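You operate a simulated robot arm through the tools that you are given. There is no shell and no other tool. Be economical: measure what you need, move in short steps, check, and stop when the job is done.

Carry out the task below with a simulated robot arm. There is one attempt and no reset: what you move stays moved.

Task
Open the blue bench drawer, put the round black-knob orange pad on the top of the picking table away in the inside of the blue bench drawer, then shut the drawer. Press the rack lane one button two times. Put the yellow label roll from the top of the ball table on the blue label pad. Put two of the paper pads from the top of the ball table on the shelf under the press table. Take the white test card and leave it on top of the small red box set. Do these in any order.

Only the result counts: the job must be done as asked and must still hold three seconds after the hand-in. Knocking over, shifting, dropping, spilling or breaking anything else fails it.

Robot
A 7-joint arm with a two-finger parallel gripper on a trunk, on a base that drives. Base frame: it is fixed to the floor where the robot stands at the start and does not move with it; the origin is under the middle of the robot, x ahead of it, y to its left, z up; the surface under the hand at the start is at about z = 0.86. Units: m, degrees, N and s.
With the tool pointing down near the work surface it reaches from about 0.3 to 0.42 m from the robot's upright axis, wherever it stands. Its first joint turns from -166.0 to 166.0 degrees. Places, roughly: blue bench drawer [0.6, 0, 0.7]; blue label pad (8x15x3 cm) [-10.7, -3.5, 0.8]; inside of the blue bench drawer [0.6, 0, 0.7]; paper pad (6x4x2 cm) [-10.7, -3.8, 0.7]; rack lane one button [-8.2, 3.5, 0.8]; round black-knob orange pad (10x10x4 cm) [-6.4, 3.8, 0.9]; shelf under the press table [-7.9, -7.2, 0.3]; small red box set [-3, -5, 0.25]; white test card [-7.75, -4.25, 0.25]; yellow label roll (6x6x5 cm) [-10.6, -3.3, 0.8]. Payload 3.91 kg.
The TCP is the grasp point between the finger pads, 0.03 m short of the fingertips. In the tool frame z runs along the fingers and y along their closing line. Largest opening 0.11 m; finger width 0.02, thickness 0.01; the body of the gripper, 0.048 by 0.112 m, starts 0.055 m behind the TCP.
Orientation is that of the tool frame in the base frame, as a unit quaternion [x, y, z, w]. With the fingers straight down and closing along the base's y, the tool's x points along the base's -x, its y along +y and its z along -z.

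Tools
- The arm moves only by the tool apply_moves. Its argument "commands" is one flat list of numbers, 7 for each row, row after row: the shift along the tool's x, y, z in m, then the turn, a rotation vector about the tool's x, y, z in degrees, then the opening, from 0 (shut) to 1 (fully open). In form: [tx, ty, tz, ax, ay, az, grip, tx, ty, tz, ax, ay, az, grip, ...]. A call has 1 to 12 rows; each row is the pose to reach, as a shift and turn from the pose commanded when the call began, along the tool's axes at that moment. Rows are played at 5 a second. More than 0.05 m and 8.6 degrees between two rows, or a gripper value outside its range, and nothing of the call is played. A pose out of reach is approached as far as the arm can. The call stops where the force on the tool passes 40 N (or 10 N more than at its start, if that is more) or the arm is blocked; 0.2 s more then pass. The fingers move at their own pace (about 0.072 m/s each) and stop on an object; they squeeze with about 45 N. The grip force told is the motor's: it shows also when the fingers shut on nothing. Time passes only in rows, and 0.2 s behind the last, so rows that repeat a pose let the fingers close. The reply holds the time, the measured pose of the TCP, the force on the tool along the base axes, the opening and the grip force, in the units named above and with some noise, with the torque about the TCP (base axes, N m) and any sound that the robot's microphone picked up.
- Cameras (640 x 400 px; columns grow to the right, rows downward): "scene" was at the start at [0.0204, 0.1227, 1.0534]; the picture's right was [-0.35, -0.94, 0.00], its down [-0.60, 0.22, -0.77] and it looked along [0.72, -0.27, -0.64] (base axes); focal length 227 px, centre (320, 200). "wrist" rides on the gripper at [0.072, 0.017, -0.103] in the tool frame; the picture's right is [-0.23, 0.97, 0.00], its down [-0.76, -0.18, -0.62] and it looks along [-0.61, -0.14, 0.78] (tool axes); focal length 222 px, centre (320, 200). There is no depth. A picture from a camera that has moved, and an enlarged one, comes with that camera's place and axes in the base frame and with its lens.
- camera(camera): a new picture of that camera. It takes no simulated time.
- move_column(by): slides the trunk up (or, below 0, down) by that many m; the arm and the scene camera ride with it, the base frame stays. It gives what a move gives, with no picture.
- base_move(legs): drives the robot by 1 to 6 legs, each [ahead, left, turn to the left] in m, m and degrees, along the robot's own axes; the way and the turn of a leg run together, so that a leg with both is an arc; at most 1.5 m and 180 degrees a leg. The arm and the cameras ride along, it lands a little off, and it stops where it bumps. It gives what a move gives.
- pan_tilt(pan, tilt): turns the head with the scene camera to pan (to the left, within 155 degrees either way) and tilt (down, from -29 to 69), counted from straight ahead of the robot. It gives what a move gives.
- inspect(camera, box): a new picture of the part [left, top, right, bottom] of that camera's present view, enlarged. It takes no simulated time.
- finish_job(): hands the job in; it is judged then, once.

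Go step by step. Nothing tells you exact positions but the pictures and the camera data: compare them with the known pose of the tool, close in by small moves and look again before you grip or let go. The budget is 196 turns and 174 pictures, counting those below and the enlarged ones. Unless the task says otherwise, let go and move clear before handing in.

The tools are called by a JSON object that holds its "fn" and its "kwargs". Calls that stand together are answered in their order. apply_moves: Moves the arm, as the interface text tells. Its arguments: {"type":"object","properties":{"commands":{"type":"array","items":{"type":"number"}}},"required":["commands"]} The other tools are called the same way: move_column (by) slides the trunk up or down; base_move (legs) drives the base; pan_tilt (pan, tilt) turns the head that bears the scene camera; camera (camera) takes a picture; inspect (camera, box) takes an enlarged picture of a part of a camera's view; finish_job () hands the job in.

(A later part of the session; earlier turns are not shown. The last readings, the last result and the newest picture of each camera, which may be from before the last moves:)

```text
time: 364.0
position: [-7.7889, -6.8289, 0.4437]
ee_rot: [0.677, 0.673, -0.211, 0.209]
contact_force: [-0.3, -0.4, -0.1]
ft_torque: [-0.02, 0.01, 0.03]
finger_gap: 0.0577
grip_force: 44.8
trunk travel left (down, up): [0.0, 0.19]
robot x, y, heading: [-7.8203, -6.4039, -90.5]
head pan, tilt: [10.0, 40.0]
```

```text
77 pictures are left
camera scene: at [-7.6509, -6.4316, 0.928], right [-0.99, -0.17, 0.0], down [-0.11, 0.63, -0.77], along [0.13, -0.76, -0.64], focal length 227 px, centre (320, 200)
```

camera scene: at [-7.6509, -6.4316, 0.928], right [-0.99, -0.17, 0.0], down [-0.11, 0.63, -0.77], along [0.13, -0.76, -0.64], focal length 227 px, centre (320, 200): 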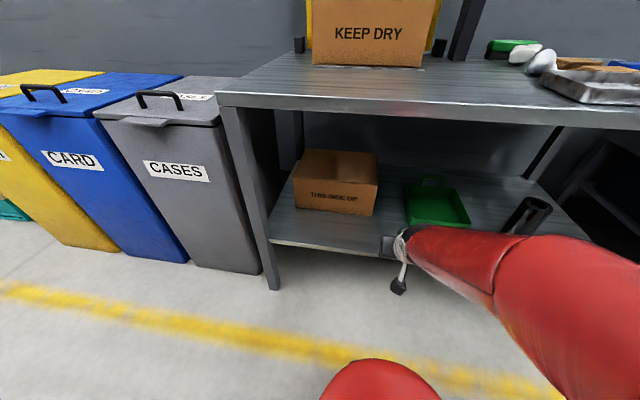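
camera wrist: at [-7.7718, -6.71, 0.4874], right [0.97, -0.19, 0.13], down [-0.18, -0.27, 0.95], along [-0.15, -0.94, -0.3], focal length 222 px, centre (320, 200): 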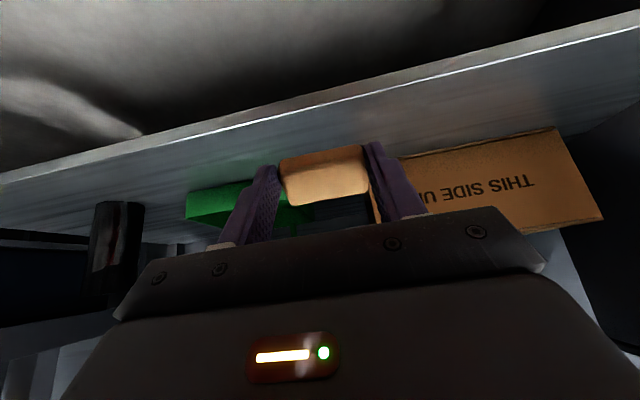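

The shelf edge is confirmed at y = -6.90, with a free spot at about (-7.79, -6.97). I'll extend over the shelf.

{"fn": "apply_moves", "kwargs": {"commands": [-0.03, 0, 0.028, 0, 2, 0, 0.4, -0.06, 0, 0.06, 0, 4, 0, 0.4, -0.09, 0, 0.095, 0, 7, 0, 0.4, -0.093, 0, 0.1023, 0, 8, 0, 0.4]}}

{"fn": "camera", "kwargs": {"camera": "wrist"}}

{"fn": "camera", "kwargs": {"camera": "scene"}}

```text
time: 365.0
position: [-7.7916, -6.9641, 0.4143]
ee_rot: [0.69, 0.687, -0.163, 0.161]
contact_force: [0.3, -0.3, -0.3]
ft_torque: [0.0, -0.02, 0.02]
finger_gap: 0.0576
grip_force: 44.9
trunk travel left (down, up): [0.0, 0.19]
robot x, y, heading: [-7.8231, -6.4043, -90.3]
head pan, tilt: [10.0, 40.0]
```

```text
76 pictures are left
camera wrist: at [-7.7739, -6.8527, 0.4736], right [0.97, -0.21, 0.1], down [-0.18, -0.4, 0.9], along [-0.15, -0.89, -0.43], focal length 222 px, centre (320, 200)
```

wrist: 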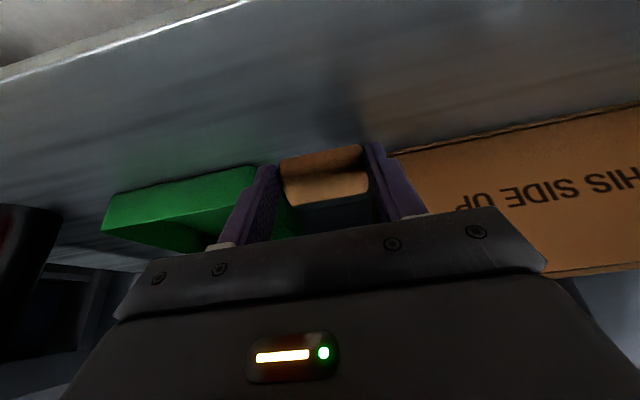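

```text
75 pictures are left
camera scene: at [-7.651, -6.4316, 0.928], right [-0.99, -0.17, 0.0], down [-0.11, 0.63, -0.77], along [0.13, -0.76, -0.64], focal length 227 px, centre (320, 200)
```

scene: 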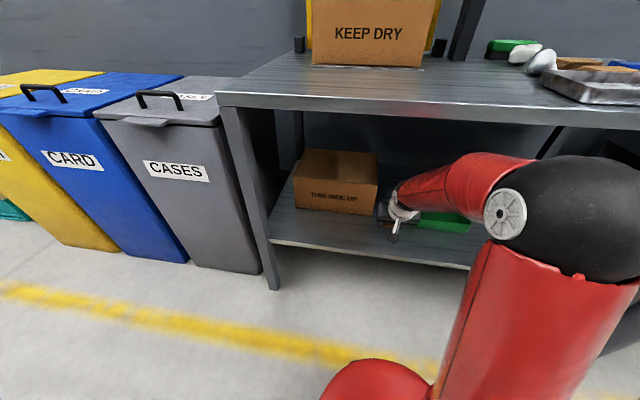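

I'm in position under the tabletop. I'll lower straight down toward the shelf.

{"fn": "apply_moves", "kwargs": {"commands": [0.009, 0, 0.018, 0, 0, 0, 0.4, 0.0159, 0, 0.0312, 0, 0, 0, 0.4, 0.0195, 0, 0.0383, 0, 0, 0, 0.4, 0.0213, 0, 0.0419, 0, 0, 0, 0.4]}}

{"fn": "camera", "kwargs": {"camera": "wrist"}}

```text
time: 366.0
position: [-7.7886, -6.963, 0.367]
ee_rot: [0.69, 0.686, -0.163, 0.162]
contact_force: [-0.2, 0.3, 0.1]
ft_torque: [-0.02, -0.01, 0.0]
finger_gap: 0.0575
grip_force: 44.4
trunk travel left (down, up): [0.0, 0.19]
robot x, y, heading: [-7.8196, -6.4057, -90.2]
head pan, tilt: [10.0, 40.0]
```

```text
74 pictures are left
camera wrist: at [-7.7728, -6.851, 0.4255], right [0.97, -0.21, 0.1], down [-0.18, -0.4, 0.9], along [-0.15, -0.89, -0.43], focal length 222 px, centre (320, 200)
```

wrist: 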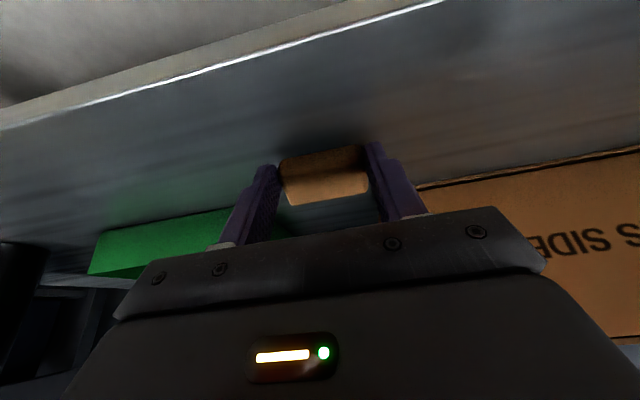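

{"fn": "apply_moves", "kwargs": {"commands": [0.0014, 0, 0.0027, 0, 0, 0, 0.4, 0.0027, 0, 0.0053, 0, 0, 0, 0.4, 0.0041, 0, 0.008, 0, 0, 0, 0.4, 0.0054, 0, 0.0107, 0, 0, 0, 0.4]}}

```text
time: 367.0
position: [-7.7896, -6.9643, 0.3587]
ee_rot: [0.689, 0.686, -0.165, 0.166]
contact_force: [-2.9, 8.0, 34.5]
ft_torque: [-0.14, 0.14, -0.07]
finger_gap: 0.0577
grip_force: 45.0
trunk travel left (down, up): [0.0, 0.19]
robot x, y, heading: [-7.818, -6.4039, -90.1]
head pan, tilt: [10.0, 40.0]
```

It's touching the shelf. I'll ease up slightly, release, and withdraw backward along the tool.

{"fn": "apply_moves", "kwargs": {"commands": [-0.001, 0, -0.003, 0, 0, 0, 0.6, -0.001, 0, -0.003, 0, 0, 0, 0.75, -0.001, 0, -0.003, 0, 0, 0, 0.75, 0, 0, -0.03, 0, 0, 0, 0.75, 0, 0, -0.06, 0, 0, 0, 0.75]}}

{"fn": "camera", "kwargs": {"camera": "wrist"}}

```text
time: 368.2
position: [-7.7904, -6.9383, 0.4094]
ee_rot: [0.69, 0.687, -0.163, 0.162]
contact_force: [0.5, 0.3, -0.3]
ft_torque: [0.0, -0.03, 0.01]
finger_gap: 0.0826
grip_force: 0.1
trunk travel left (down, up): [0.0, 0.19]
robot x, y, heading: [-7.8195, -6.4067, -90.1]
head pan, tilt: [10.0, 40.0]
```

```text
73 pictures are left
camera wrist: at [-7.7731, -6.826, 0.4686], right [0.97, -0.21, 0.1], down [-0.18, -0.4, 0.9], along [-0.15, -0.89, -0.43], focal length 222 px, centre (320, 200)
```

wrist: 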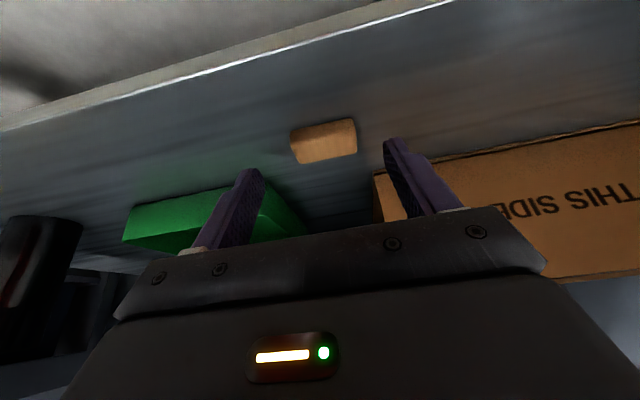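

The first paper pad lies flat on the shelf. I'll back out, raise the arm, and go back for pad C.

{"fn": "base_move", "kwargs": {"legs": [[-0.33, 0, 0]]}}

{"fn": "apply_moves", "kwargs": {"commands": [0.02, 0, -0.04, 0, 3, 0, 0.75, 0.04, 0, -0.08, 0, 6, 0, 0.75, 0.05, 0, -0.12, 0, 10, 0, 0.75, 0.05, 0, -0.165, 0, 14, 0, 0.75, 0.05, 0, -0.21, 0, 18, 0, 0.75, 0.05, 0, -0.25, 0, 22, 0, 0.75, 0.05, 0, -0.29, 0, 22, 0, 0.75, 0.05, 0, -0.33, 0, 22, 0, 0.75]}}

{"fn": "move_column", "kwargs": {"by": 0.19}}

{"fn": "base_move", "kwargs": {"legs": [[0, 0, -90], [1.2, 0, 0]]}}

```text
time: 370.4
position: [-7.7893, -6.6007, 0.4085]
ee_rot: [0.692, 0.684, -0.163, 0.162]
contact_force: [-0.1, 0.4, 0.3]
ft_torque: [0.0, 0.01, 0.0]
finger_gap: 0.0825
grip_force: 0.1
trunk travel left (down, up): [0.0, 0.19]
robot x, y, heading: [-7.8213, -6.0712, -90.6]
head pan, tilt: [10.0, 40.0]
```

```text
time: 372.2
position: [-7.7877, -6.4073, 0.6811]
ee_rot: [0.71, 0.703, -0.028, 0.027]
contact_force: [0.3, 0.0, 0.7]
ft_torque: [-0.01, 0.0, 0.04]
finger_gap: 0.0822
grip_force: 0.0
trunk travel left (down, up): [0.0, 0.19]
robot x, y, heading: [-7.8209, -6.0697, -90.6]
head pan, tilt: [10.0, 40.0]
```

```text
time: 374.3
position: [-7.7875, -6.4076, 0.8718]
ee_rot: [0.71, 0.703, -0.028, 0.029]
contact_force: [0.2, 0.0, 0.0]
ft_torque: [0.03, -0.02, 0.01]
finger_gap: 0.0824
grip_force: 0.0
trunk travel left (down, up): [-0.19, 0.0]
robot x, y, heading: [-7.8174, -6.0692, -90.5]
head pan, tilt: [10.0, 40.0]
```

```text
time: 384.1
position: [-9.334, -6.1108, 0.8705]
ee_rot: [0.999, 0.005, -0.04, 0.0]
contact_force: [-0.2, -0.9, 0.5]
ft_torque: [-0.03, 0.01, -0.04]
finger_gap: 0.0824
grip_force: 0.1
trunk travel left (down, up): [-0.19, 0.0]
robot x, y, heading: [-8.9958, -6.0729, -179.6]
head pan, tilt: [10.0, 40.0]
```

{"fn": "base_move", "kwargs": {"legs": [[1.22, 0, -0.4], [1.22, 0, 0], [0, 0, -90]]}}

{"fn": "pan_tilt", "kwargs": {"pan": 10, "tilt": 25}}

{"fn": "camera", "kwargs": {"camera": "scene"}}

```text
time: 399.6
position: [-11.4467, -5.6661, 0.8711]
ee_rot: [-0.706, 0.707, 0.029, 0.028]
contact_force: [0.1, 0.2, -0.1]
ft_torque: [0.0, -0.03, 0.01]
finger_gap: 0.0827
grip_force: 0.1
trunk travel left (down, up): [-0.19, 0.0]
robot x, y, heading: [-11.4128, -6.0048, 90.1]
head pan, tilt: [10.0, 40.0]
```

```text
time: 400.4
position: [-11.4461, -5.6668, 0.8709]
ee_rot: [-0.706, 0.707, 0.028, 0.029]
contact_force: [0.2, 0.6, 0.3]
ft_torque: [0.0, -0.01, -0.01]
finger_gap: 0.0823
grip_force: 0.1
trunk travel left (down, up): [-0.19, 0.0]
robot x, y, heading: [-11.4143, -6.0068, 90.3]
head pan, tilt: [10.0, 25.0]
```

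```text
72 pictures are left
camera scene: at [-11.5827, -5.9757, 1.1413], right [0.98, 0.17, 0.0], down [0.07, -0.42, -0.91], along [-0.16, 0.89, -0.42], focal length 227 px, centre (320, 200)
```

scene: 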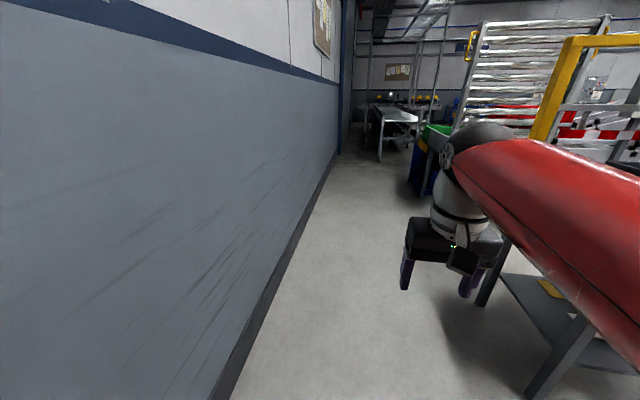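

{"fn": "base_move", "kwargs": {"legs": [[1.13, 0, 0], [1.13, 0, 0], [0, 0, -90]]}}

{"fn": "pan_tilt", "kwargs": {"pan": 0, "tilt": 35}}

{"fn": "camera", "kwargs": {"camera": "scene"}}

```text
time: 415.5
position: [-11.1454, -3.7027, 0.8702]
ee_rot: [-0.011, 0.999, 0.0, 0.04]
contact_force: [0.4, 0.0, -0.5]
ft_torque: [0.01, -0.04, -0.01]
finger_gap: 0.0824
grip_force: 0.1
trunk travel left (down, up): [-0.19, 0.0]
robot x, y, heading: [-11.4831, -3.7386, 1.4]
head pan, tilt: [10.0, 25.0]
```

```text
time: 416.2
position: [-11.1466, -3.7021, 0.8708]
ee_rot: [-0.011, 0.999, 0.001, 0.041]
contact_force: [-0.3, 0.5, 0.1]
ft_torque: [0.0, -0.01, 0.04]
finger_gap: 0.0823
grip_force: 0.1
trunk travel left (down, up): [-0.19, 0.0]
robot x, y, heading: [-11.482, -3.7446, 1.2]
head pan, tilt: [0.0, 35.0]
```

```text
71 pictures are left
camera scene: at [-11.4578, -3.5902, 1.1256], right [0.02, -1.0, 0.0], down [-0.57, -0.01, -0.82], along [0.82, 0.02, -0.57], focal length 227 px, centre (320, 200)
```

scene: 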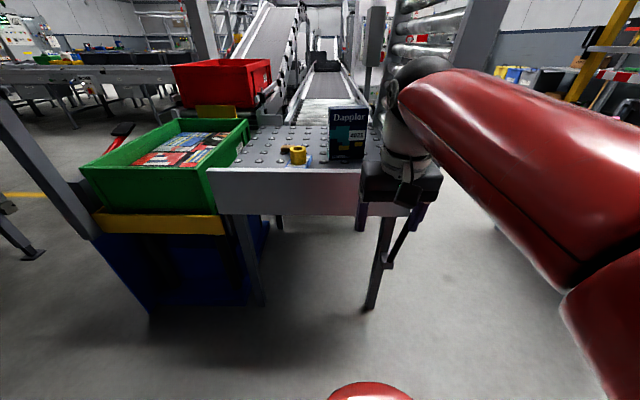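

{"fn": "camera", "kwargs": {"camera": "wrist"}}

{"fn": "inspect", "kwargs": {"camera": "scene", "box": [220, 80, 460, 230]}}

```text
70 pictures are left
camera wrist: at [-11.2269, -3.6873, 0.9678], right [0.2, 0.98, 0.02], down [0.71, -0.16, 0.68], along [0.67, -0.13, -0.73], focal length 222 px, centre (320, 200)
```

wrist: 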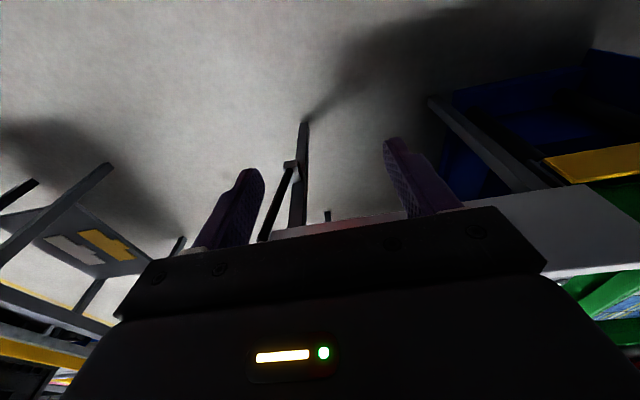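

```text
2.67 times, centred on (340, 155) of scene
camera zoom: at [-11.4578, -3.5902, 1.1256], right [0.02, -1.0, 0.0], down [-0.57, -0.01, -0.82], along [0.82, 0.02, -0.57], focal length 606 px, centre (267, 320)
```

zoom: 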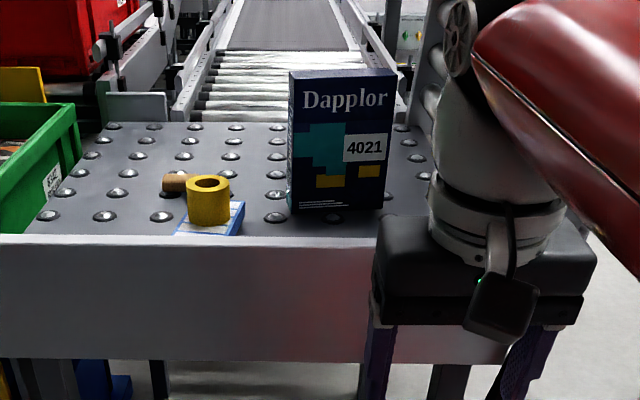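

Pad C lies with its long side along y at about (-10.748, -3.745), and a rack post stands near (-10.88, -3.85). I'll stand further north, at about (-11.16, -3.45), so the arm stays clear of the post.

{"fn": "apply_moves", "kwargs": {"commands": [0.0, 0, -0.03, 0, 0, 0, 0.8, 0.0, 0, -0.06, 0, 0, 0, 0.8]}}

{"fn": "base_move", "kwargs": {"legs": [[0, 0.295, -1.2], [0.32, 0, 0]]}}

{"fn": "camera", "kwargs": {"camera": "wrist"}}

```text
time: 416.8
position: [-11.1489, -3.7029, 0.9296]
ee_rot: [-0.012, 0.999, 0.0, 0.04]
contact_force: [-0.4, 0.3, -0.4]
ft_torque: [-0.01, 0.05, 0.01]
finger_gap: 0.0881
grip_force: 0.1
trunk travel left (down, up): [-0.19, 0.0]
robot x, y, heading: [-11.4788, -3.7407, 1.5]
head pan, tilt: [0.0, 35.0]
```

```text
time: 420.5
position: [-10.8429, -3.4173, 0.931]
ee_rot: [-0.002, 0.999, 0.0, 0.039]
contact_force: [-0.2, -0.2, -0.2]
ft_torque: [-0.01, 0.0, 0.02]
finger_gap: 0.0878
grip_force: 0.0
trunk travel left (down, up): [-0.19, 0.0]
robot x, y, heading: [-11.1776, -3.4544, 0.3]
head pan, tilt: [0.0, 35.0]
```

```text
68 pictures are left
camera wrist: at [-10.9251, -3.4012, 1.0269], right [0.22, 0.97, 0.02], down [0.71, -0.18, 0.68], along [0.67, -0.14, -0.73], focal length 222 px, centre (320, 200)
```

wrist: 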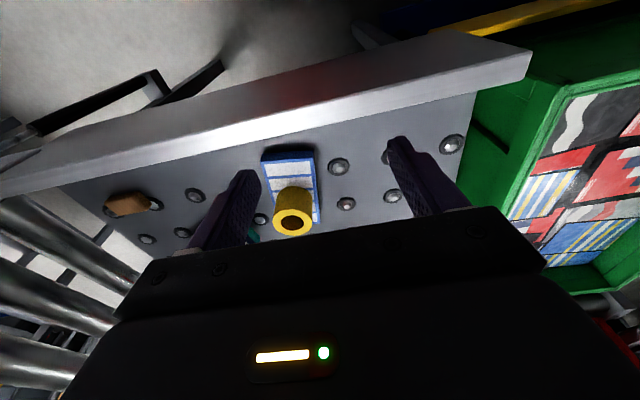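

C reads at (-10.753, -3.742). I'll slide south behind the book line and then forward to hover over it.

{"fn": "apply_moves", "kwargs": {"commands": [0, -0.047, 0, 0, 0, 0, 0.8, 0, -0.094, 0, 0, 0, 0, 0.8, 0, -0.141, 0, 0, 0, 0, 0.8, 0, -0.188, 0, 0, 0, 0, 0.8, 0, -0.235, 0, 0, 0, 0, 0.8, 0, -0.282, 0, 0, 0, 0, 0.8, -0.01, -0.324, 0, 0, 0, 0, 0.8, -0.05, -0.325, 0.01, 0, 0, 0, 0.8, -0.087, -0.325, 0.03, 0, 0, 0, 0.8, -0.087, -0.325, 0.05, 0, 0, 0, 0.8]}}

{"fn": "camera", "kwargs": {"camera": "wrist"}}

{"fn": "camera", "kwargs": {"camera": "scene"}}

```text
time: 422.7
position: [-10.7514, -3.7415, 0.8868]
ee_rot: [-0.002, 0.999, 0.0, 0.04]
contact_force: [-0.5, 0.5, -0.8]
ft_torque: [0.01, 0.0, 0.0]
finger_gap: 0.0881
grip_force: 0.0
trunk travel left (down, up): [-0.19, 0.0]
robot x, y, heading: [-11.1786, -3.4505, 0.4]
head pan, tilt: [0.0, 35.0]
```

```text
67 pictures are left
camera wrist: at [-10.8326, -3.7245, 0.9848], right [0.22, 0.97, 0.02], down [0.71, -0.18, 0.68], along [0.67, -0.14, -0.73], focal length 222 px, centre (320, 200)
```

wrist: 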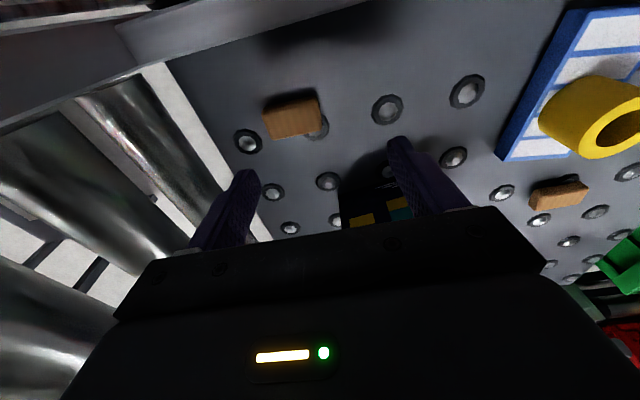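

```text
66 pictures are left
camera scene: at [-11.1506, -3.2992, 1.1256], right [0.0, -1.0, 0.0], down [-0.57, 0.0, -0.82], along [0.82, 0.0, -0.57], focal length 227 px, centre (320, 200)
```

scene: 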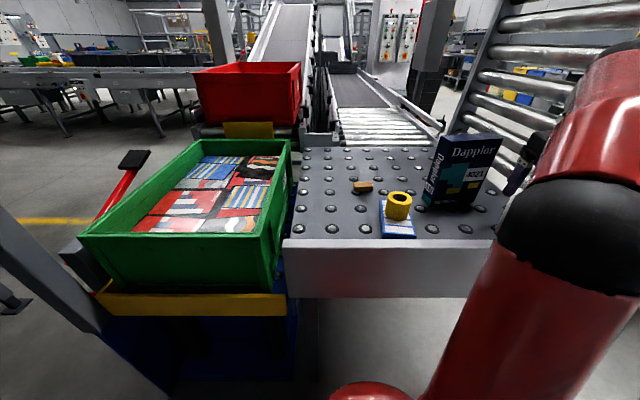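

From close up C is at (-10.753, -3.766). I'll shift 2.4 cm south and descend over it.

{"fn": "apply_moves", "kwargs": {"commands": [0.004, -0.024, 0.03, 0, 0, 0, 0.76, 0.008, -0.024, 0.065, 0, 0, 0, 0.76, 0.0115, -0.024, 0.09, 0, 0, 0, 0.76]}}

{"fn": "camera", "kwargs": {"camera": "wrist"}}

```text
time: 423.5
position: [-10.7526, -3.7653, 0.7978]
ee_rot: [-0.002, 0.999, 0.0, 0.04]
contact_force: [-0.2, 0.6, -0.2]
ft_torque: [0.01, 0.01, -0.03]
finger_gap: 0.0836
grip_force: 0.0
trunk travel left (down, up): [-0.19, 0.0]
robot x, y, heading: [-11.1748, -3.4506, 0.4]
head pan, tilt: [0.0, 35.0]
```

```text
65 pictures are left
camera wrist: at [-10.8345, -3.7488, 0.894], right [0.22, 0.97, 0.02], down [0.71, -0.17, 0.68], along [0.67, -0.14, -0.73], focal length 222 px, centre (320, 200)
```

wrist: 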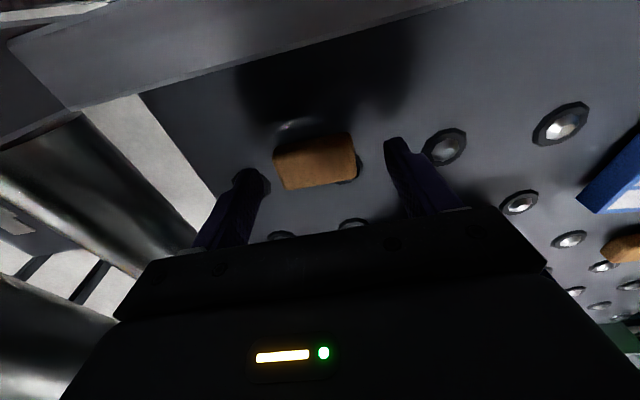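

{"fn": "apply_moves", "kwargs": {"commands": [0.001, -0.001, 0.008, 0, 0, 0, 0.76, 0.0015, -0.001, 0.016, 0, 0, 0, 0.76, 0.0015, -0.001, 0.016, 0, 0, 0, 0.4, 0.0015, -0.001, 0.016, 0, 0, 0, 0.4, 0.0015, -0.001, 0.016, 0, 0, 0, 0.4]}}

{"fn": "apply_moves", "kwargs": {"commands": [0, 0, -0.04, 0, 0, 0, 0.4, 0, 0, -0.08, 0, 0, 0, 0.4, 0, 0, -0.12, 0, 0, 0, 0.4, 0, 0, -0.15, 0, 0, 0, 0.4]}}

{"fn": "camera", "kwargs": {"camera": "wrist"}}

```text
time: 424.7
position: [-10.7565, -3.7678, 0.7812]
ee_rot: [-0.002, 0.999, 0.0, 0.04]
contact_force: [0.0, 0.2, -0.1]
ft_torque: [0.02, 0.0, 0.02]
finger_gap: 0.0579
grip_force: 45.5
trunk travel left (down, up): [-0.19, 0.0]
robot x, y, heading: [-11.1827, -3.4505, 0.3]
head pan, tilt: [0.0, 35.0]
```

```text
time: 425.7
position: [-10.7725, -3.7707, 0.9302]
ee_rot: [-0.001, 0.999, 0.0, 0.04]
contact_force: [-0.2, -1.0, 0.2]
ft_torque: [0.0, -0.03, -0.02]
finger_gap: 0.0575
grip_force: 45.4
trunk travel left (down, up): [-0.19, 0.0]
robot x, y, heading: [-11.1805, -3.4485, 0.0]
head pan, tilt: [0.0, 35.0]
```

```text
64 pictures are left
camera wrist: at [-10.853, -3.7529, 1.0273], right [0.22, 0.97, 0.02], down [0.71, -0.18, 0.68], along [0.67, -0.14, -0.73], focal length 222 px, centre (320, 200)
```

wrist: 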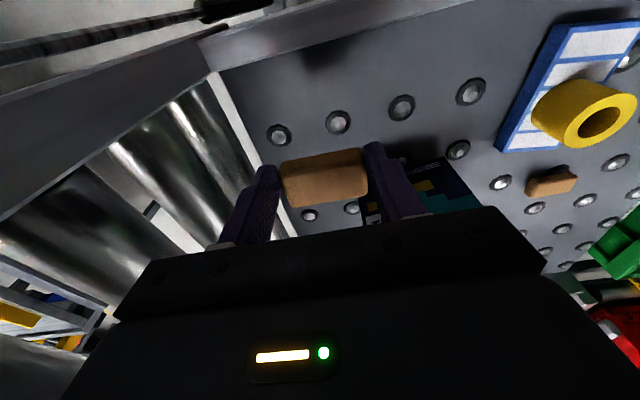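

Pad C is held. I'll swing back north to centre, then back out and repeat the trip to the press table.

{"fn": "apply_moves", "kwargs": {"commands": [0, 0.047, 0, 0, 0, 0, 0.4, 0, 0.094, 0, 0, 0, 0, 0.4, 0.02, 0.135, 0, 0, 0, 0, 0.4, 0.04, 0.175, 0, 0, 0, 0, 0.4, 0.06, 0.215, 0, 0, 0, 0, 0.4, 0.06, 0.26, 0, 0, 0, 0, 0.4, 0.06, 0.305, 0, 0, 0, 0, 0.4, 0.06, 0.32, 0, 0, 0, 0, 0.4]}}

{"fn": "base_move", "kwargs": {"legs": [[-0.26, 0, 0], [0, 0, -90], [1.32, 0, 0], [1.32, 0, 0]]}}

```text
time: 427.5
position: [-10.8251, -3.4494, 0.9266]
ee_rot: [-0.001, 0.999, 0.0, 0.041]
contact_force: [0.7, -0.5, 0.3]
ft_torque: [0.01, 0.0, 0.03]
finger_gap: 0.0575
grip_force: 44.9
trunk travel left (down, up): [-0.19, 0.0]
robot x, y, heading: [-11.1794, -3.453, 0.5]
head pan, tilt: [0.0, 35.0]
```

```text
time: 445.6
position: [-11.4636, -6.4363, 0.9261]
ee_rot: [0.706, 0.707, -0.028, 0.028]
contact_force: [0.1, 0.4, 0.0]
ft_torque: [0.0, -0.01, 0.03]
finger_gap: 0.0579
grip_force: 44.8
trunk travel left (down, up): [-0.19, 0.0]
robot x, y, heading: [-11.4621, -6.0837, -89.8]
head pan, tilt: [0.0, 35.0]
```

{"fn": "base_move", "kwargs": {"legs": [[0, 0, 89.8], [1.27, 0, 0], [1.27, 0, 0], [1.25, 0, 0]]}}

```text
time: 468.1
position: [-7.2549, -6.1491, 0.9259]
ee_rot: [0.013, 0.999, 0.0, 0.04]
contact_force: [-0.9, -0.1, 0.8]
ft_torque: [-0.01, -0.01, 0.0]
finger_gap: 0.0577
grip_force: 44.9
trunk travel left (down, up): [-0.19, 0.0]
robot x, y, heading: [-7.6106, -6.1396, -1.6]
head pan, tilt: [0.0, 35.0]
```

{"fn": "base_move", "kwargs": {"legs": [[0, 0, -88.4]]}}

{"fn": "move_column", "kwargs": {"by": -0.19}}

{"fn": "apply_moves", "kwargs": {"commands": [0, 0, 0.03, 0, -4, 0, 0.4, 0.0, 0, 0.07, 0, -8, 0, 0.4, 0.0, 0, 0.11, 0, -12, 0, 0.4, 0.0, 0, 0.15, 0, -16, 0, 0.4, 0, 0, 0.19, 0, -20, 0, 0.4, 0, 0, 0.23, 0, -22, 0, 0.4, 0, 0, 0.27, 0, -22, 0, 0.4, 0, 0, 0.3, 0, -22, 0, 0.4]}}

{"fn": "pan_tilt", "kwargs": {"pan": 10, "tilt": 40}}

{"fn": "camera", "kwargs": {"camera": "scene"}}

```text
time: 472.2
position: [-7.6084, -6.4939, 0.9267]
ee_rot: [0.707, 0.706, -0.028, 0.028]
contact_force: [-0.3, 0.1, -0.4]
ft_torque: [0.0, 0.01, -0.01]
finger_gap: 0.0575
grip_force: 44.9
trunk travel left (down, up): [-0.19, 0.0]
robot x, y, heading: [-7.6074, -6.1436, -90.2]
head pan, tilt: [0.0, 35.0]
```

```text
time: 474.3
position: [-7.6075, -6.4942, 0.7361]
ee_rot: [0.707, 0.706, -0.029, 0.028]
contact_force: [0.3, 1.3, 0.1]
ft_torque: [0.01, 0.0, 0.03]
finger_gap: 0.0577
grip_force: 45.0
trunk travel left (down, up): [0.0, 0.19]
robot x, y, heading: [-7.6079, -6.1409, -90.1]
head pan, tilt: [0.0, 35.0]
```

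```text
time: 476.1
position: [-7.6068, -6.5198, 0.4364]
ee_rot: [0.689, 0.688, -0.163, 0.162]
contact_force: [0.5, 0.2, 0.0]
ft_torque: [0.0, -0.05, 0.02]
finger_gap: 0.0578
grip_force: 44.7
trunk travel left (down, up): [0.0, 0.19]
robot x, y, heading: [-7.609, -6.1466, -90.3]
head pan, tilt: [0.0, 35.0]
```

```text
time: 476.8
position: [-7.6054, -6.5199, 0.4355]
ee_rot: [0.689, 0.687, -0.163, 0.161]
contact_force: [-0.1, 0.0, -0.5]
ft_torque: [-0.02, -0.01, -0.02]
finger_gap: 0.0577
grip_force: 45.0
trunk travel left (down, up): [0.0, 0.19]
robot x, y, heading: [-7.6092, -6.143, -90.1]
head pan, tilt: [10.0, 40.0]
```

```text
63 pictures are left
camera scene: at [-7.4394, -6.1669, 0.9281], right [-0.99, -0.17, 0.0], down [-0.11, 0.63, -0.77], along [0.13, -0.76, -0.64], focal length 227 px, centre (320, 200)
```

scene: 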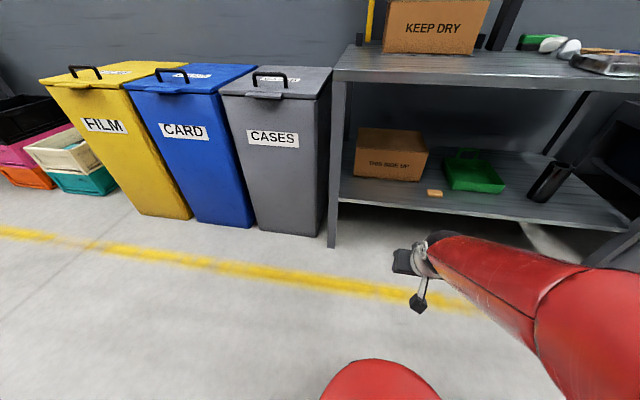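

Pad 1 is visible on the shelf. I'll set the second at x ≈ -7.62 in front of the carton, so I'll drive in and extend.

{"fn": "base_move", "kwargs": {"legs": [[0.28, 0, 0]]}}

{"fn": "apply_moves", "kwargs": {"commands": [-0.04, 0, 0.02, 0, 0, 0, 0.4, -0.08, 0, 0.04, 0, 0, 0, 0.4, -0.11, 0, 0.06, 0, 0, 0, 0.4, -0.135, 0, 0.083, 0, 0, 0, 0.4]}}

{"fn": "camera", "kwargs": {"camera": "wrist"}}

```text
time: 478.8
position: [-7.6086, -6.8008, 0.4367]
ee_rot: [0.69, 0.687, -0.163, 0.162]
contact_force: [-0.8, 0.1, 0.2]
ft_torque: [0.02, 0.0, 0.02]
finger_gap: 0.0577
grip_force: 45.1
trunk travel left (down, up): [0.0, 0.19]
robot x, y, heading: [-7.6124, -6.4215, -90.2]
head pan, tilt: [10.0, 40.0]
```

```text
time: 479.8
position: [-7.6091, -6.9585, 0.421]
ee_rot: [0.69, 0.686, -0.163, 0.161]
contact_force: [0.2, -0.7, -0.3]
ft_torque: [0.05, -0.01, -0.01]
finger_gap: 0.0577
grip_force: 44.4
trunk travel left (down, up): [0.0, 0.19]
robot x, y, heading: [-7.6122, -6.4224, -90.4]
head pan, tilt: [10.0, 40.0]
```

```text
62 pictures are left
camera wrist: at [-7.5925, -6.8474, 0.4813], right [0.97, -0.21, 0.1], down [-0.18, -0.4, 0.9], along [-0.15, -0.89, -0.43], focal length 222 px, centre (320, 200)
```

wrist: 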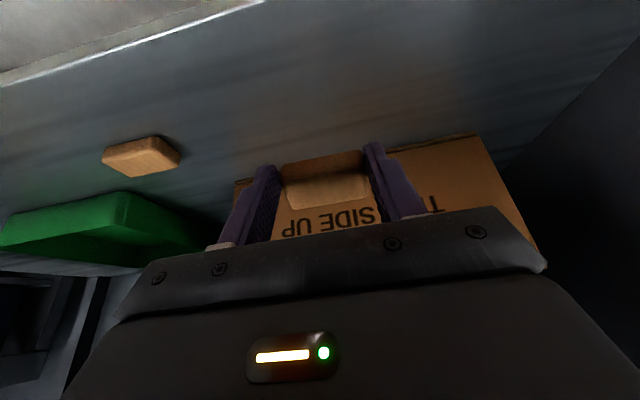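

{"fn": "apply_moves", "kwargs": {"commands": [0.01, 0, 0.02, 0, 0, 0, 0.4, 0.018, 0, 0.0365, 0, 0, 0, 0.4, 0.0245, 0, 0.048, 0, 0, 0, 0.4, 0.0272, 0, 0.0535, 0, 0, 0, 0.4]}}

```text
time: 480.8
position: [-7.61, -6.958, 0.3608]
ee_rot: [0.69, 0.686, -0.164, 0.162]
contact_force: [-0.2, 1.2, -0.6]
ft_torque: [0.0, 0.0, 0.03]
finger_gap: 0.0576
grip_force: 45.1
trunk travel left (down, up): [0.0, 0.19]
robot x, y, heading: [-7.6125, -6.4204, -90.2]
head pan, tilt: [10.0, 40.0]
```

{"fn": "apply_moves", "kwargs": {"commands": [0.0009, 0, 0.0018, 0, 0, 0, 0.4, 0.0018, 0, 0.0036, 0, 0, 0, 0.4]}}

```text
time: 481.4
position: [-7.6104, -6.9582, 0.3573]
ee_rot: [0.69, 0.686, -0.163, 0.162]
contact_force: [-0.8, -0.8, -0.6]
ft_torque: [-0.02, -0.02, -0.02]
finger_gap: 0.0579
grip_force: 44.7
trunk travel left (down, up): [0.0, 0.19]
robot x, y, heading: [-7.6056, -6.4232, -90.4]
head pan, tilt: [10.0, 40.0]
```

{"fn": "apply_moves", "kwargs": {"commands": [0.0014, 0, 0.0027, 0, 0, 0, 0.4, 0.0023, 0, 0.0045, 0, 0, 0, 0.4]}}

```text
time: 482.0
position: [-7.6102, -6.9584, 0.356]
ee_rot: [0.689, 0.686, -0.165, 0.166]
contact_force: [-0.5, 2.3, 18.5]
ft_torque: [-0.22, 0.08, 0.0]
finger_gap: 0.0576
grip_force: 45.1
trunk travel left (down, up): [0.0, 0.19]
robot x, y, heading: [-7.6177, -6.4206, -90.2]
head pan, tilt: [10.0, 40.0]
```

Contact. I'll release and withdraw.

{"fn": "apply_moves", "kwargs": {"commands": [-0.001, 0, -0.002, 0, 0, 0, 0.6, -0.001, 0, -0.002, 0, 0, 0, 0.75, -0.001, 0, -0.002, 0, 0, 0, 0.75, 0, 0, -0.03, 0, 0, 0, 0.75, 0, 0, -0.06, 0, 0, 0, 0.75]}}

{"fn": "camera", "kwargs": {"camera": "wrist"}}

{"fn": "base_move", "kwargs": {"legs": [[-0.3, 0, 0]]}}

```text
time: 483.2
position: [-7.6121, -6.9315, 0.4051]
ee_rot: [0.69, 0.686, -0.163, 0.162]
contact_force: [0.1, 0.3, -0.3]
ft_torque: [0.05, 0.02, -0.01]
finger_gap: 0.0825
grip_force: 0.0
trunk travel left (down, up): [0.0, 0.19]
robot x, y, heading: [-7.608, -6.4194, -90.3]
head pan, tilt: [10.0, 40.0]
```

```text
61 pictures are left
camera wrist: at [-7.5942, -6.8199, 0.4656], right [0.97, -0.21, 0.1], down [-0.18, -0.4, 0.9], along [-0.15, -0.89, -0.43], focal length 222 px, centre (320, 200)
```

wrist: 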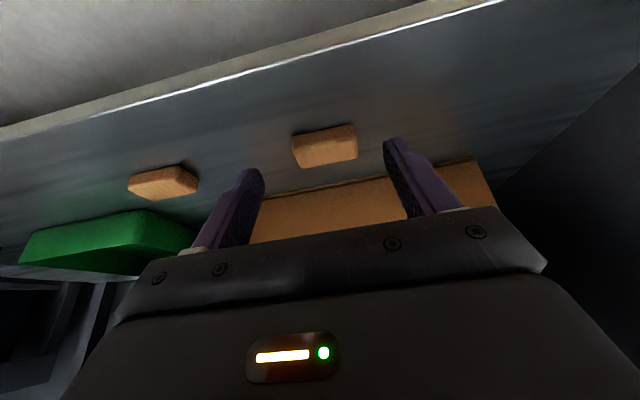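

```text
time: 485.2
position: [-7.6089, -6.6251, 0.4065]
ee_rot: [0.69, 0.687, -0.163, 0.162]
contact_force: [-0.9, 0.3, -0.7]
ft_torque: [-0.01, -0.02, -0.04]
finger_gap: 0.0828
grip_force: 0.1
trunk travel left (down, up): [0.0, 0.19]
robot x, y, heading: [-7.6104, -6.113, -90.3]
head pan, tilt: [10.0, 40.0]
```

Both paper pads are on the shelf. Next is the white test card near (-7.75, -4.25, 0.25), so I'll raise the arm, turn north and look.

{"fn": "apply_moves", "kwargs": {"commands": [0.02, 0, -0.04, 0, 3, 0, 0.3, 0.04, 0, -0.08, 0, 6, 0, 0.3, 0.05, 0, -0.12, 0, 10, 0, 0.3, 0.05, 0, -0.165, 0, 14, 0, 0.3, 0.05, 0, -0.21, 0, 18, 0, 0.3, 0.05, 0, -0.25, 0, 22, 0, 0.3]}}

{"fn": "base_move", "kwargs": {"legs": [[0, 0, 90], [0, 0, 90]]}}

{"fn": "pan_tilt", "kwargs": {"pan": 5, "tilt": 30}}

{"fn": "camera", "kwargs": {"camera": "scene"}}

```text
time: 486.6
position: [-7.6048, -6.4664, 0.6048]
ee_rot: [0.708, 0.705, -0.028, 0.029]
contact_force: [0.1, -0.3, 0.3]
ft_torque: [-0.04, -0.02, 0.01]
finger_gap: 0.0328
grip_force: 0.0
trunk travel left (down, up): [0.0, 0.19]
robot x, y, heading: [-7.6073, -6.1159, -90.1]
head pan, tilt: [10.0, 40.0]
```

```text
time: 494.8
position: [-7.6231, -5.7619, 0.605]
ee_rot: [0.718, -0.695, -0.029, -0.029]
contact_force: [0.6, 0.0, 0.5]
ft_torque: [-0.03, 0.02, 0.01]
finger_gap: 0.0329
grip_force: 0.0
trunk travel left (down, up): [0.0, 0.19]
robot x, y, heading: [-7.6077, -6.1161, 91.8]
head pan, tilt: [10.0, 40.0]
```

```text
time: 495.5
position: [-7.6222, -5.7623, 0.6053]
ee_rot: [0.718, -0.695, -0.029, -0.028]
contact_force: [0.7, 0.5, -0.4]
ft_torque: [-0.02, 0.0, 0.01]
finger_gap: 0.0329
grip_force: 0.0
trunk travel left (down, up): [0.0, 0.19]
robot x, y, heading: [-7.6128, -6.1141, 91.6]
head pan, tilt: [5.0, 30.0]
```

```text
60 pictures are left
camera scene: at [-7.7701, -6.0914, 0.9433], right [0.99, 0.12, 0.0], down [0.06, -0.5, -0.87], along [-0.1, 0.86, -0.5], focal length 227 px, centre (320, 200)
```

scene: 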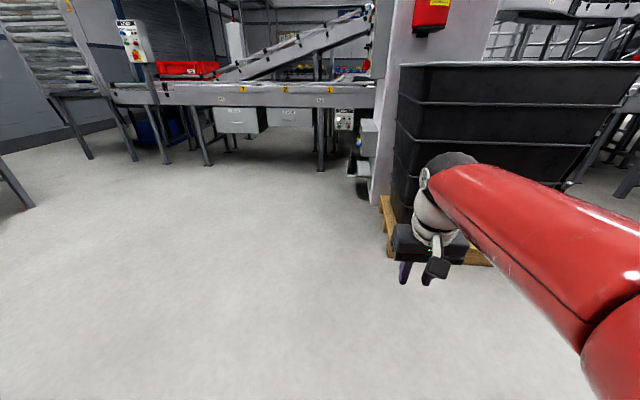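

The column with the small ledge on its west side is at about (-7.6, -4.3). I'll drive to its west and face east to see the ledge.

{"fn": "base_move", "kwargs": {"legs": [[1.1, 0.85, 0], [0, 0, -91.6]]}}

{"fn": "pan_tilt", "kwargs": {"pan": 35, "tilt": 35}}

{"fn": "camera", "kwargs": {"camera": "scene"}}

```text
time: 506.3
position: [-8.1597, -5.027, 0.6037]
ee_rot: [-0.031, 0.999, 0.001, 0.041]
contact_force: [0.2, 0.8, 1.5]
ft_torque: [0.0, -0.01, -0.01]
finger_gap: 0.0331
grip_force: 0.2
trunk travel left (down, up): [0.0, 0.19]
robot x, y, heading: [-8.5088, -5.0541, 3.2]
head pan, tilt: [5.0, 30.0]
```

```text
time: 507.2
position: [-8.1598, -5.0266, 0.6058]
ee_rot: [-0.031, 0.999, 0.001, 0.04]
contact_force: [-1.1, 0.2, 0.0]
ft_torque: [0.01, -0.02, -0.01]
finger_gap: 0.0332
grip_force: 0.0
trunk travel left (down, up): [0.0, 0.19]
robot x, y, heading: [-8.51, -5.0541, 3.6]
head pan, tilt: [35.0, 35.0]
```

```text
59 pictures are left
camera scene: at [-8.5115, -4.8497, 0.9356], right [0.62, -0.78, 0.0], down [-0.45, -0.36, -0.82], along [0.64, 0.51, -0.57], focal length 227 px, centre (320, 200)
```

scene: 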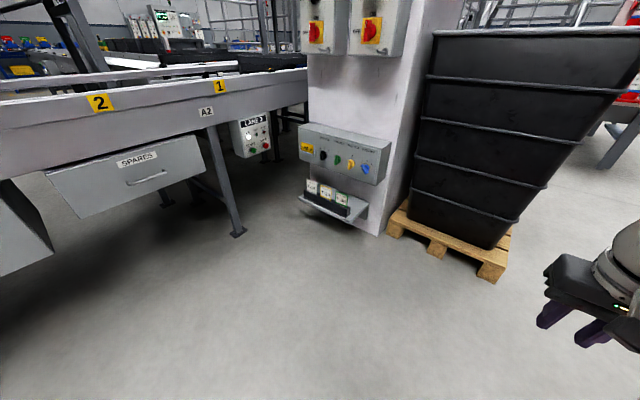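

{"fn": "inspect", "kwargs": {"camera": "scene", "box": [285, 110, 405, 240]}}

```text
3.08 times, centred on (345, 175) of scene
camera zoom: at [-8.5115, -4.8497, 0.9356], right [0.62, -0.78, 0.0], down [-0.45, -0.36, -0.82], along [0.64, 0.51, -0.57], focal length 700 px, centre (243, 277)
```

zoom: 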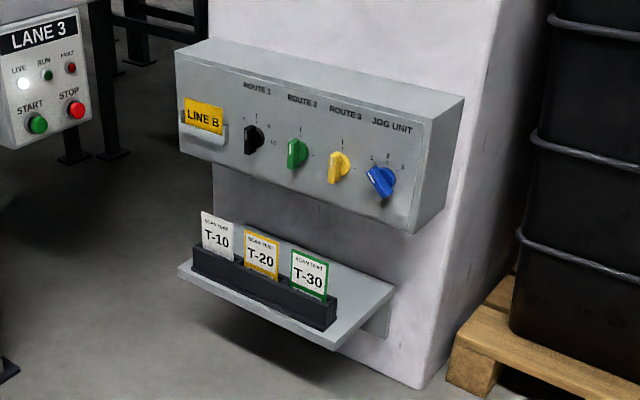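

The white card is T-10, at the north end of a slotted holder on the low ledge, with the LINE B box overhanging above. I'll grip it by its side edges with a near-horizontal tool pointing east, so I'll stage at about (-8.55, -4.37) and tilt the tool there.

{"fn": "base_move", "kwargs": {"legs": [[0, 0, -3.5], [-0.04, 0.69, 0]]}}

{"fn": "apply_moves", "kwargs": {"commands": [0, 0.015, 0.02, 0, -8, 0, 0.3, -0.01, 0.03, 0.04, 0, -16, 0, 0.3, -0.02, 0.045, 0.06, 0, -24, 0, 0.3, -0.03, 0.06, 0.08, 0, -32, 0, 0.3, -0.04, 0.08, 0.1, 0, -40, 0, 0.3, -0.05, 0.1, 0.12, 0, -48, 0, 0.3, -0.06, 0.12, 0.14, 0, -56, 0, 0.6, -0.07, 0.14, 0.16, 0, -64, 0, 0.9, -0.08, 0.155, 0.18, 0, -70, 0, 0.95, -0.08, 0.165, 0.2, 0, -70, 0, 0.95]}}

{"fn": "camera", "kwargs": {"camera": "wrist"}}

{"fn": "camera", "kwargs": {"camera": "scene"}}

```text
time: 511.5
position: [-8.2034, -4.343, 0.6048]
ee_rot: [-0.002, 0.999, 0.0, 0.04]
contact_force: [-0.1, 0.2, 0.3]
ft_torque: [0.04, -0.04, -0.01]
finger_gap: 0.0329
grip_force: 0.0
trunk travel left (down, up): [0.0, 0.19]
robot x, y, heading: [-8.5562, -4.3545, 0.2]
head pan, tilt: [35.0, 35.0]
```

```text
time: 513.1
position: [-8.1776, -4.1038, 0.462]
ee_rot: [-0.12, 0.887, 0.125, 0.428]
contact_force: [-0.1, 0.2, 0.1]
ft_torque: [0.01, 0.02, 0.04]
finger_gap: 0.0658
grip_force: 0.0
out of reach, approached as far as the arm can: row 6, 7
trunk travel left (down, up): [0.0, 0.19]
robot x, y, heading: [-8.5542, -4.3509, 0.5]
head pan, tilt: [35.0, 35.0]
stopped in row 7: the arm was blocked; the commanded pose is now the measured one
```

```text
57 pictures are left
camera wrist: at [-8.3031, -4.1296, 0.4687], right [-0.18, 0.94, 0.3], down [0.06, -0.29, 0.96], along [0.98, 0.19, -0.01], focal length 222 px, centre (320, 200)
```

wrist: 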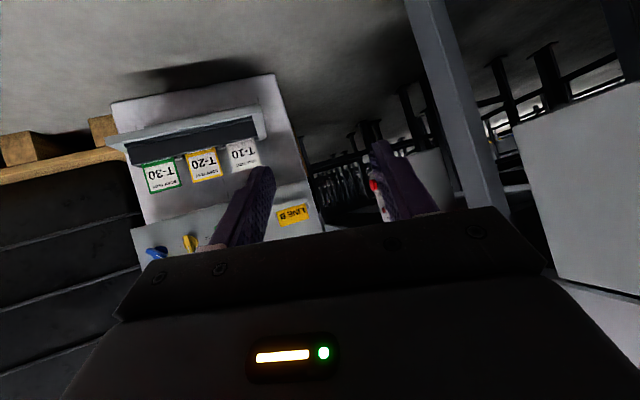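

```text
56 pictures are left
camera scene: at [-8.5452, -4.147, 0.9356], right [0.58, -0.81, 0.0], down [-0.47, -0.34, -0.82], along [0.67, 0.48, -0.57], focal length 227 px, centre (320, 200)
```

scene: 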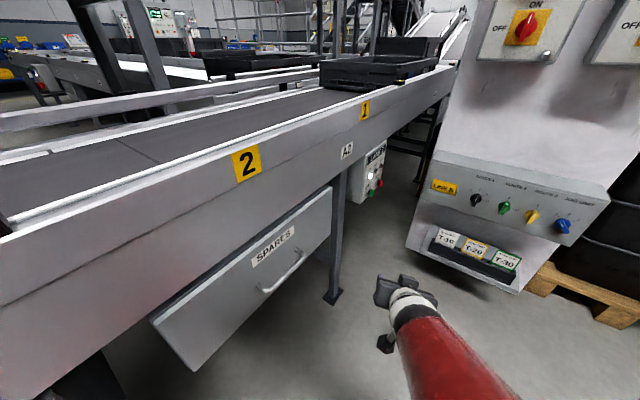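

The arm hit a limit with that lateral offset and twisted the tool. I'll bring it back to centre with an untwisted 51° tilt.

{"fn": "apply_moves", "kwargs": {"commands": [-0.004, -0.036, -0.019, 3.8, 0.1, 1.3, 0.95, -0.007, -0.073, -0.038, 7.6, 0.2, 2.5, 0.95, -0.011, -0.109, -0.057, 11.4, 0.3, 3.8, 0.95, -0.014, -0.146, -0.076, 15.2, 0.4, 5, 0.95, -0.018, -0.182, -0.095, 19, 0.6, 6.3, 0.95]}}

```text
time: 514.3
position: [-8.1595, -4.3052, 0.5288]
ee_rot: [0.0, 0.902, 0.0, 0.431]
contact_force: [-0.3, 0.6, -0.7]
ft_torque: [0.01, 0.02, -0.01]
finger_gap: 0.1046
grip_force: 0.0
out of reach, approached as far as the arm can: row 1, 2, 3, 4, 5
trunk travel left (down, up): [0.0, 0.19]
robot x, y, heading: [-8.5577, -4.3552, 0.4]
head pan, tilt: [35.0, 35.0]
```

{"fn": "apply_moves", "kwargs": {"commands": [0.004, 0, 0.042, 0, -2, 0, 0.95, 0.009, 0, 0.084, 0, -6, 0, 0.95, 0.013, 0, 0.127, 0, -12, 0, 0.95, 0.018, 0, 0.169, 0, -18, 0, 0.95, 0.022, 0, 0.211, 0, -24, 0, 0.95, 0.022, 0, 0.211, 0, -24, 0, 0.95]}}

{"fn": "camera", "kwargs": {"camera": "wrist"}}

```text
time: 515.7
position: [-8.0104, -4.3002, 0.3767]
ee_rot: [-0.001, 0.794, 0.002, 0.608]
contact_force: [-0.4, 0.9, 0.2]
ft_torque: [0.0, -0.01, 0.0]
finger_gap: 0.1045
grip_force: 0.1
out of reach, approached as far as the arm can: row 1, 2, 3, 4
trunk travel left (down, up): [0.0, 0.19]
robot x, y, heading: [-8.5545, -4.3499, 0.8]
head pan, tilt: [35.0, 35.0]
```

```text
55 pictures are left
camera wrist: at [-8.1298, -4.2824, 0.3342], right [0.06, 0.97, 0.22], down [-0.41, -0.18, 0.9], along [0.91, -0.14, 0.38], focal length 222 px, centre (320, 200)
```

wrist: 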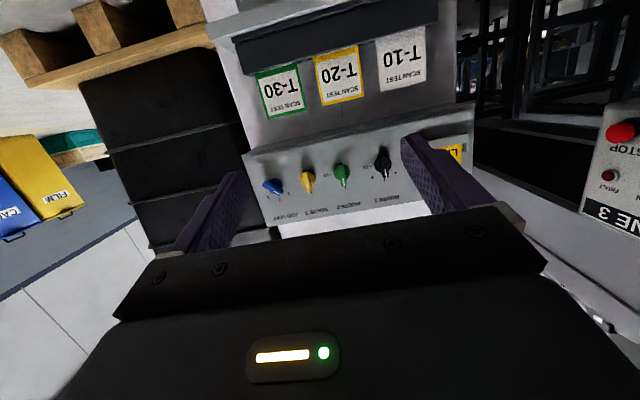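

A 75° tilt works at radius 0.54. Now I'll measure the cards closely.

{"fn": "inspect", "kwargs": {"camera": "wrist", "box": [200, 0, 480, 160]}}

{"fn": "inspect", "kwargs": {"camera": "scene", "box": [400, 140, 620, 300]}}

```text
2.29 times, centred on (340, 80) of wrist
camera zoom: at [-8.1298, -4.2824, 0.3342], right [0.06, 0.97, 0.22], down [-0.41, -0.18, 0.9], along [0.91, -0.14, 0.38], focal length 508 px, centre (274, 474)
```

zoom: 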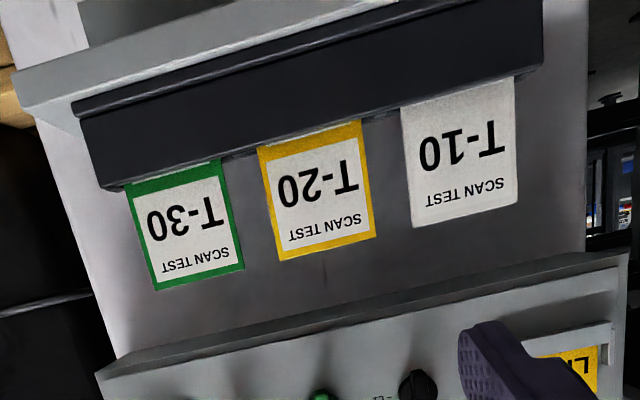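

```text
2.50 times, centred on (510, 220) of scene
camera zoom: at [-8.5451, -4.1472, 0.9355], right [0.58, -0.81, 0.0], down [-0.47, -0.33, -0.82], along [0.67, 0.48, -0.57], focal length 569 px, centre (-155, 150)
```

zoom: 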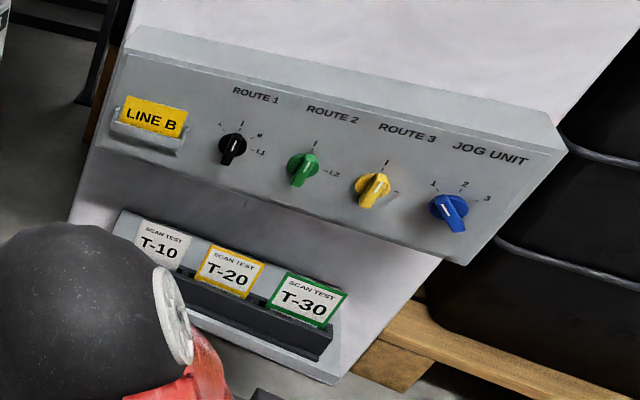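

Measured:
- **T-10:** top edge centre (-7.725, -4.170, 0.338), about 7 cm wide
- **T-20:** its near edge is 2.6 cm from T-10
- **Holder:** top at z ≈ 0.264
- **LINE B box:** about 8 cm behind the card plane, so overhead is free

I'll move the base in and set the opening to 0.77.

{"fn": "base_move", "kwargs": {"legs": [[0.2, 0.1, -0.6]]}}

{"fn": "apply_moves", "kwargs": {"commands": [0, 0, 0, 0, 0, 0, 0.77, 0, 0.01, 0, 0, 0, 0, 0.77]}}

{"fn": "camera", "kwargs": {"camera": "wrist"}}

```text
time: 517.4
position: [-7.8124, -4.2057, 0.3779]
ee_rot: [0.003, 0.793, -0.003, 0.609]
contact_force: [0.3, 0.1, 0.0]
ft_torque: [-0.02, 0.01, -0.01]
finger_gap: 0.1043
grip_force: 0.0
trunk travel left (down, up): [0.0, 0.19]
robot x, y, heading: [-8.358, -4.2507, 0.2]
head pan, tilt: [35.0, 35.0]
```

```text
time: 518.0
position: [-7.8124, -4.1968, 0.3779]
ee_rot: [0.004, 0.793, -0.003, 0.609]
contact_force: [-0.1, -0.1, -0.5]
ft_torque: [0.02, 0.02, -0.04]
finger_gap: 0.0846
grip_force: 0.0
trunk travel left (down, up): [0.0, 0.19]
robot x, y, heading: [-8.3581, -4.2524, 0.1]
head pan, tilt: [35.0, 35.0]
```

```text
52 pictures are left
camera wrist: at [-7.9306, -4.1773, 0.3349], right [0.07, 0.97, 0.22], down [-0.41, -0.17, 0.9], along [0.91, -0.15, 0.38], focal length 222 px, centre (320, 200)
```

wrist: 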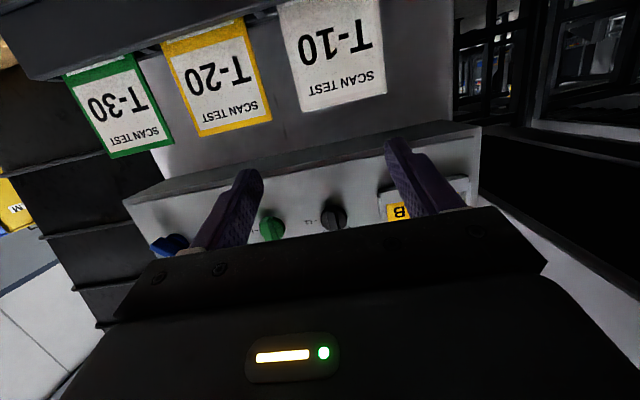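

The card centre is at y ≈ -4.173. I'll line up laterally, lower to z ≈ 0.312, then advance around the card's edges.

{"fn": "apply_moves", "kwargs": {"commands": [0.03, 0.012, 0.008, 0, 0, 0, 0.77, 0.0638, 0.0235, 0.0171, 0, 0, 0, 0.77, 0.0638, 0.0235, 0.0171, 0, 0, 0, 0.77]}}

{"fn": "camera", "kwargs": {"camera": "wrist"}}

```text
time: 518.8
position: [-7.8113, -4.1717, 0.3105]
ee_rot: [0.004, 0.793, -0.003, 0.61]
contact_force: [0.6, 0.6, 0.5]
ft_torque: [0.02, 0.02, 0.0]
finger_gap: 0.0847
grip_force: 0.1
trunk travel left (down, up): [0.0, 0.19]
robot x, y, heading: [-8.3569, -4.249, -0.0]
head pan, tilt: [35.0, 35.0]
```

```text
51 pictures are left
camera wrist: at [-7.9305, -4.1524, 0.2667], right [0.07, 0.97, 0.22], down [-0.41, -0.17, 0.9], along [0.91, -0.15, 0.38], focal length 222 px, centre (320, 200)
```

wrist: 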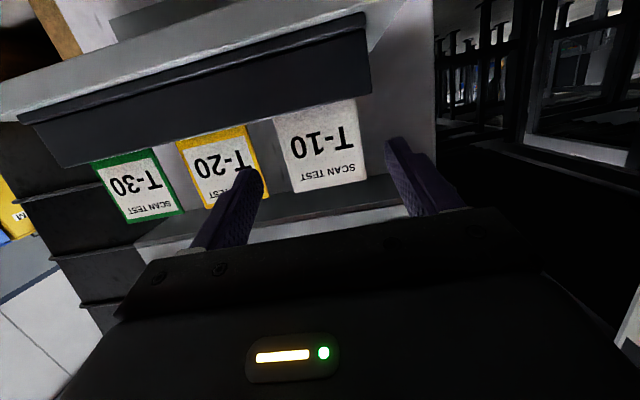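

The card is centred between the fingers. I'll advance to straddle it.

{"fn": "apply_moves", "kwargs": {"commands": [-0.0065, 0, 0.024, 0, 0, 0, 0.77, -0.013, 0, 0.0485, 0, 0, 0, 0.77, -0.018, 0, 0.067, 0, 0, 0, 0.77]}}

{"fn": "camera", "kwargs": {"camera": "wrist"}}

```text
time: 519.6
position: [-7.7423, -4.173, 0.3107]
ee_rot: [0.003, 0.794, -0.002, 0.608]
contact_force: [0.1, 0.3, -0.4]
ft_torque: [0.01, 0.0, 0.02]
finger_gap: 0.0847
grip_force: 0.0
trunk travel left (down, up): [0.0, 0.19]
robot x, y, heading: [-8.3547, -4.2523, -0.0]
head pan, tilt: [35.0, 35.0]
```

```text
50 pictures are left
camera wrist: at [-7.8617, -4.1542, 0.2674], right [0.07, 0.97, 0.22], down [-0.41, -0.17, 0.9], along [0.91, -0.15, 0.38], focal length 222 px, centre (320, 200)
```

wrist: 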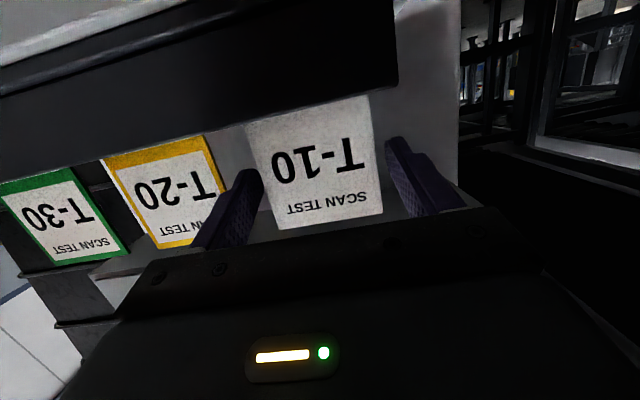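

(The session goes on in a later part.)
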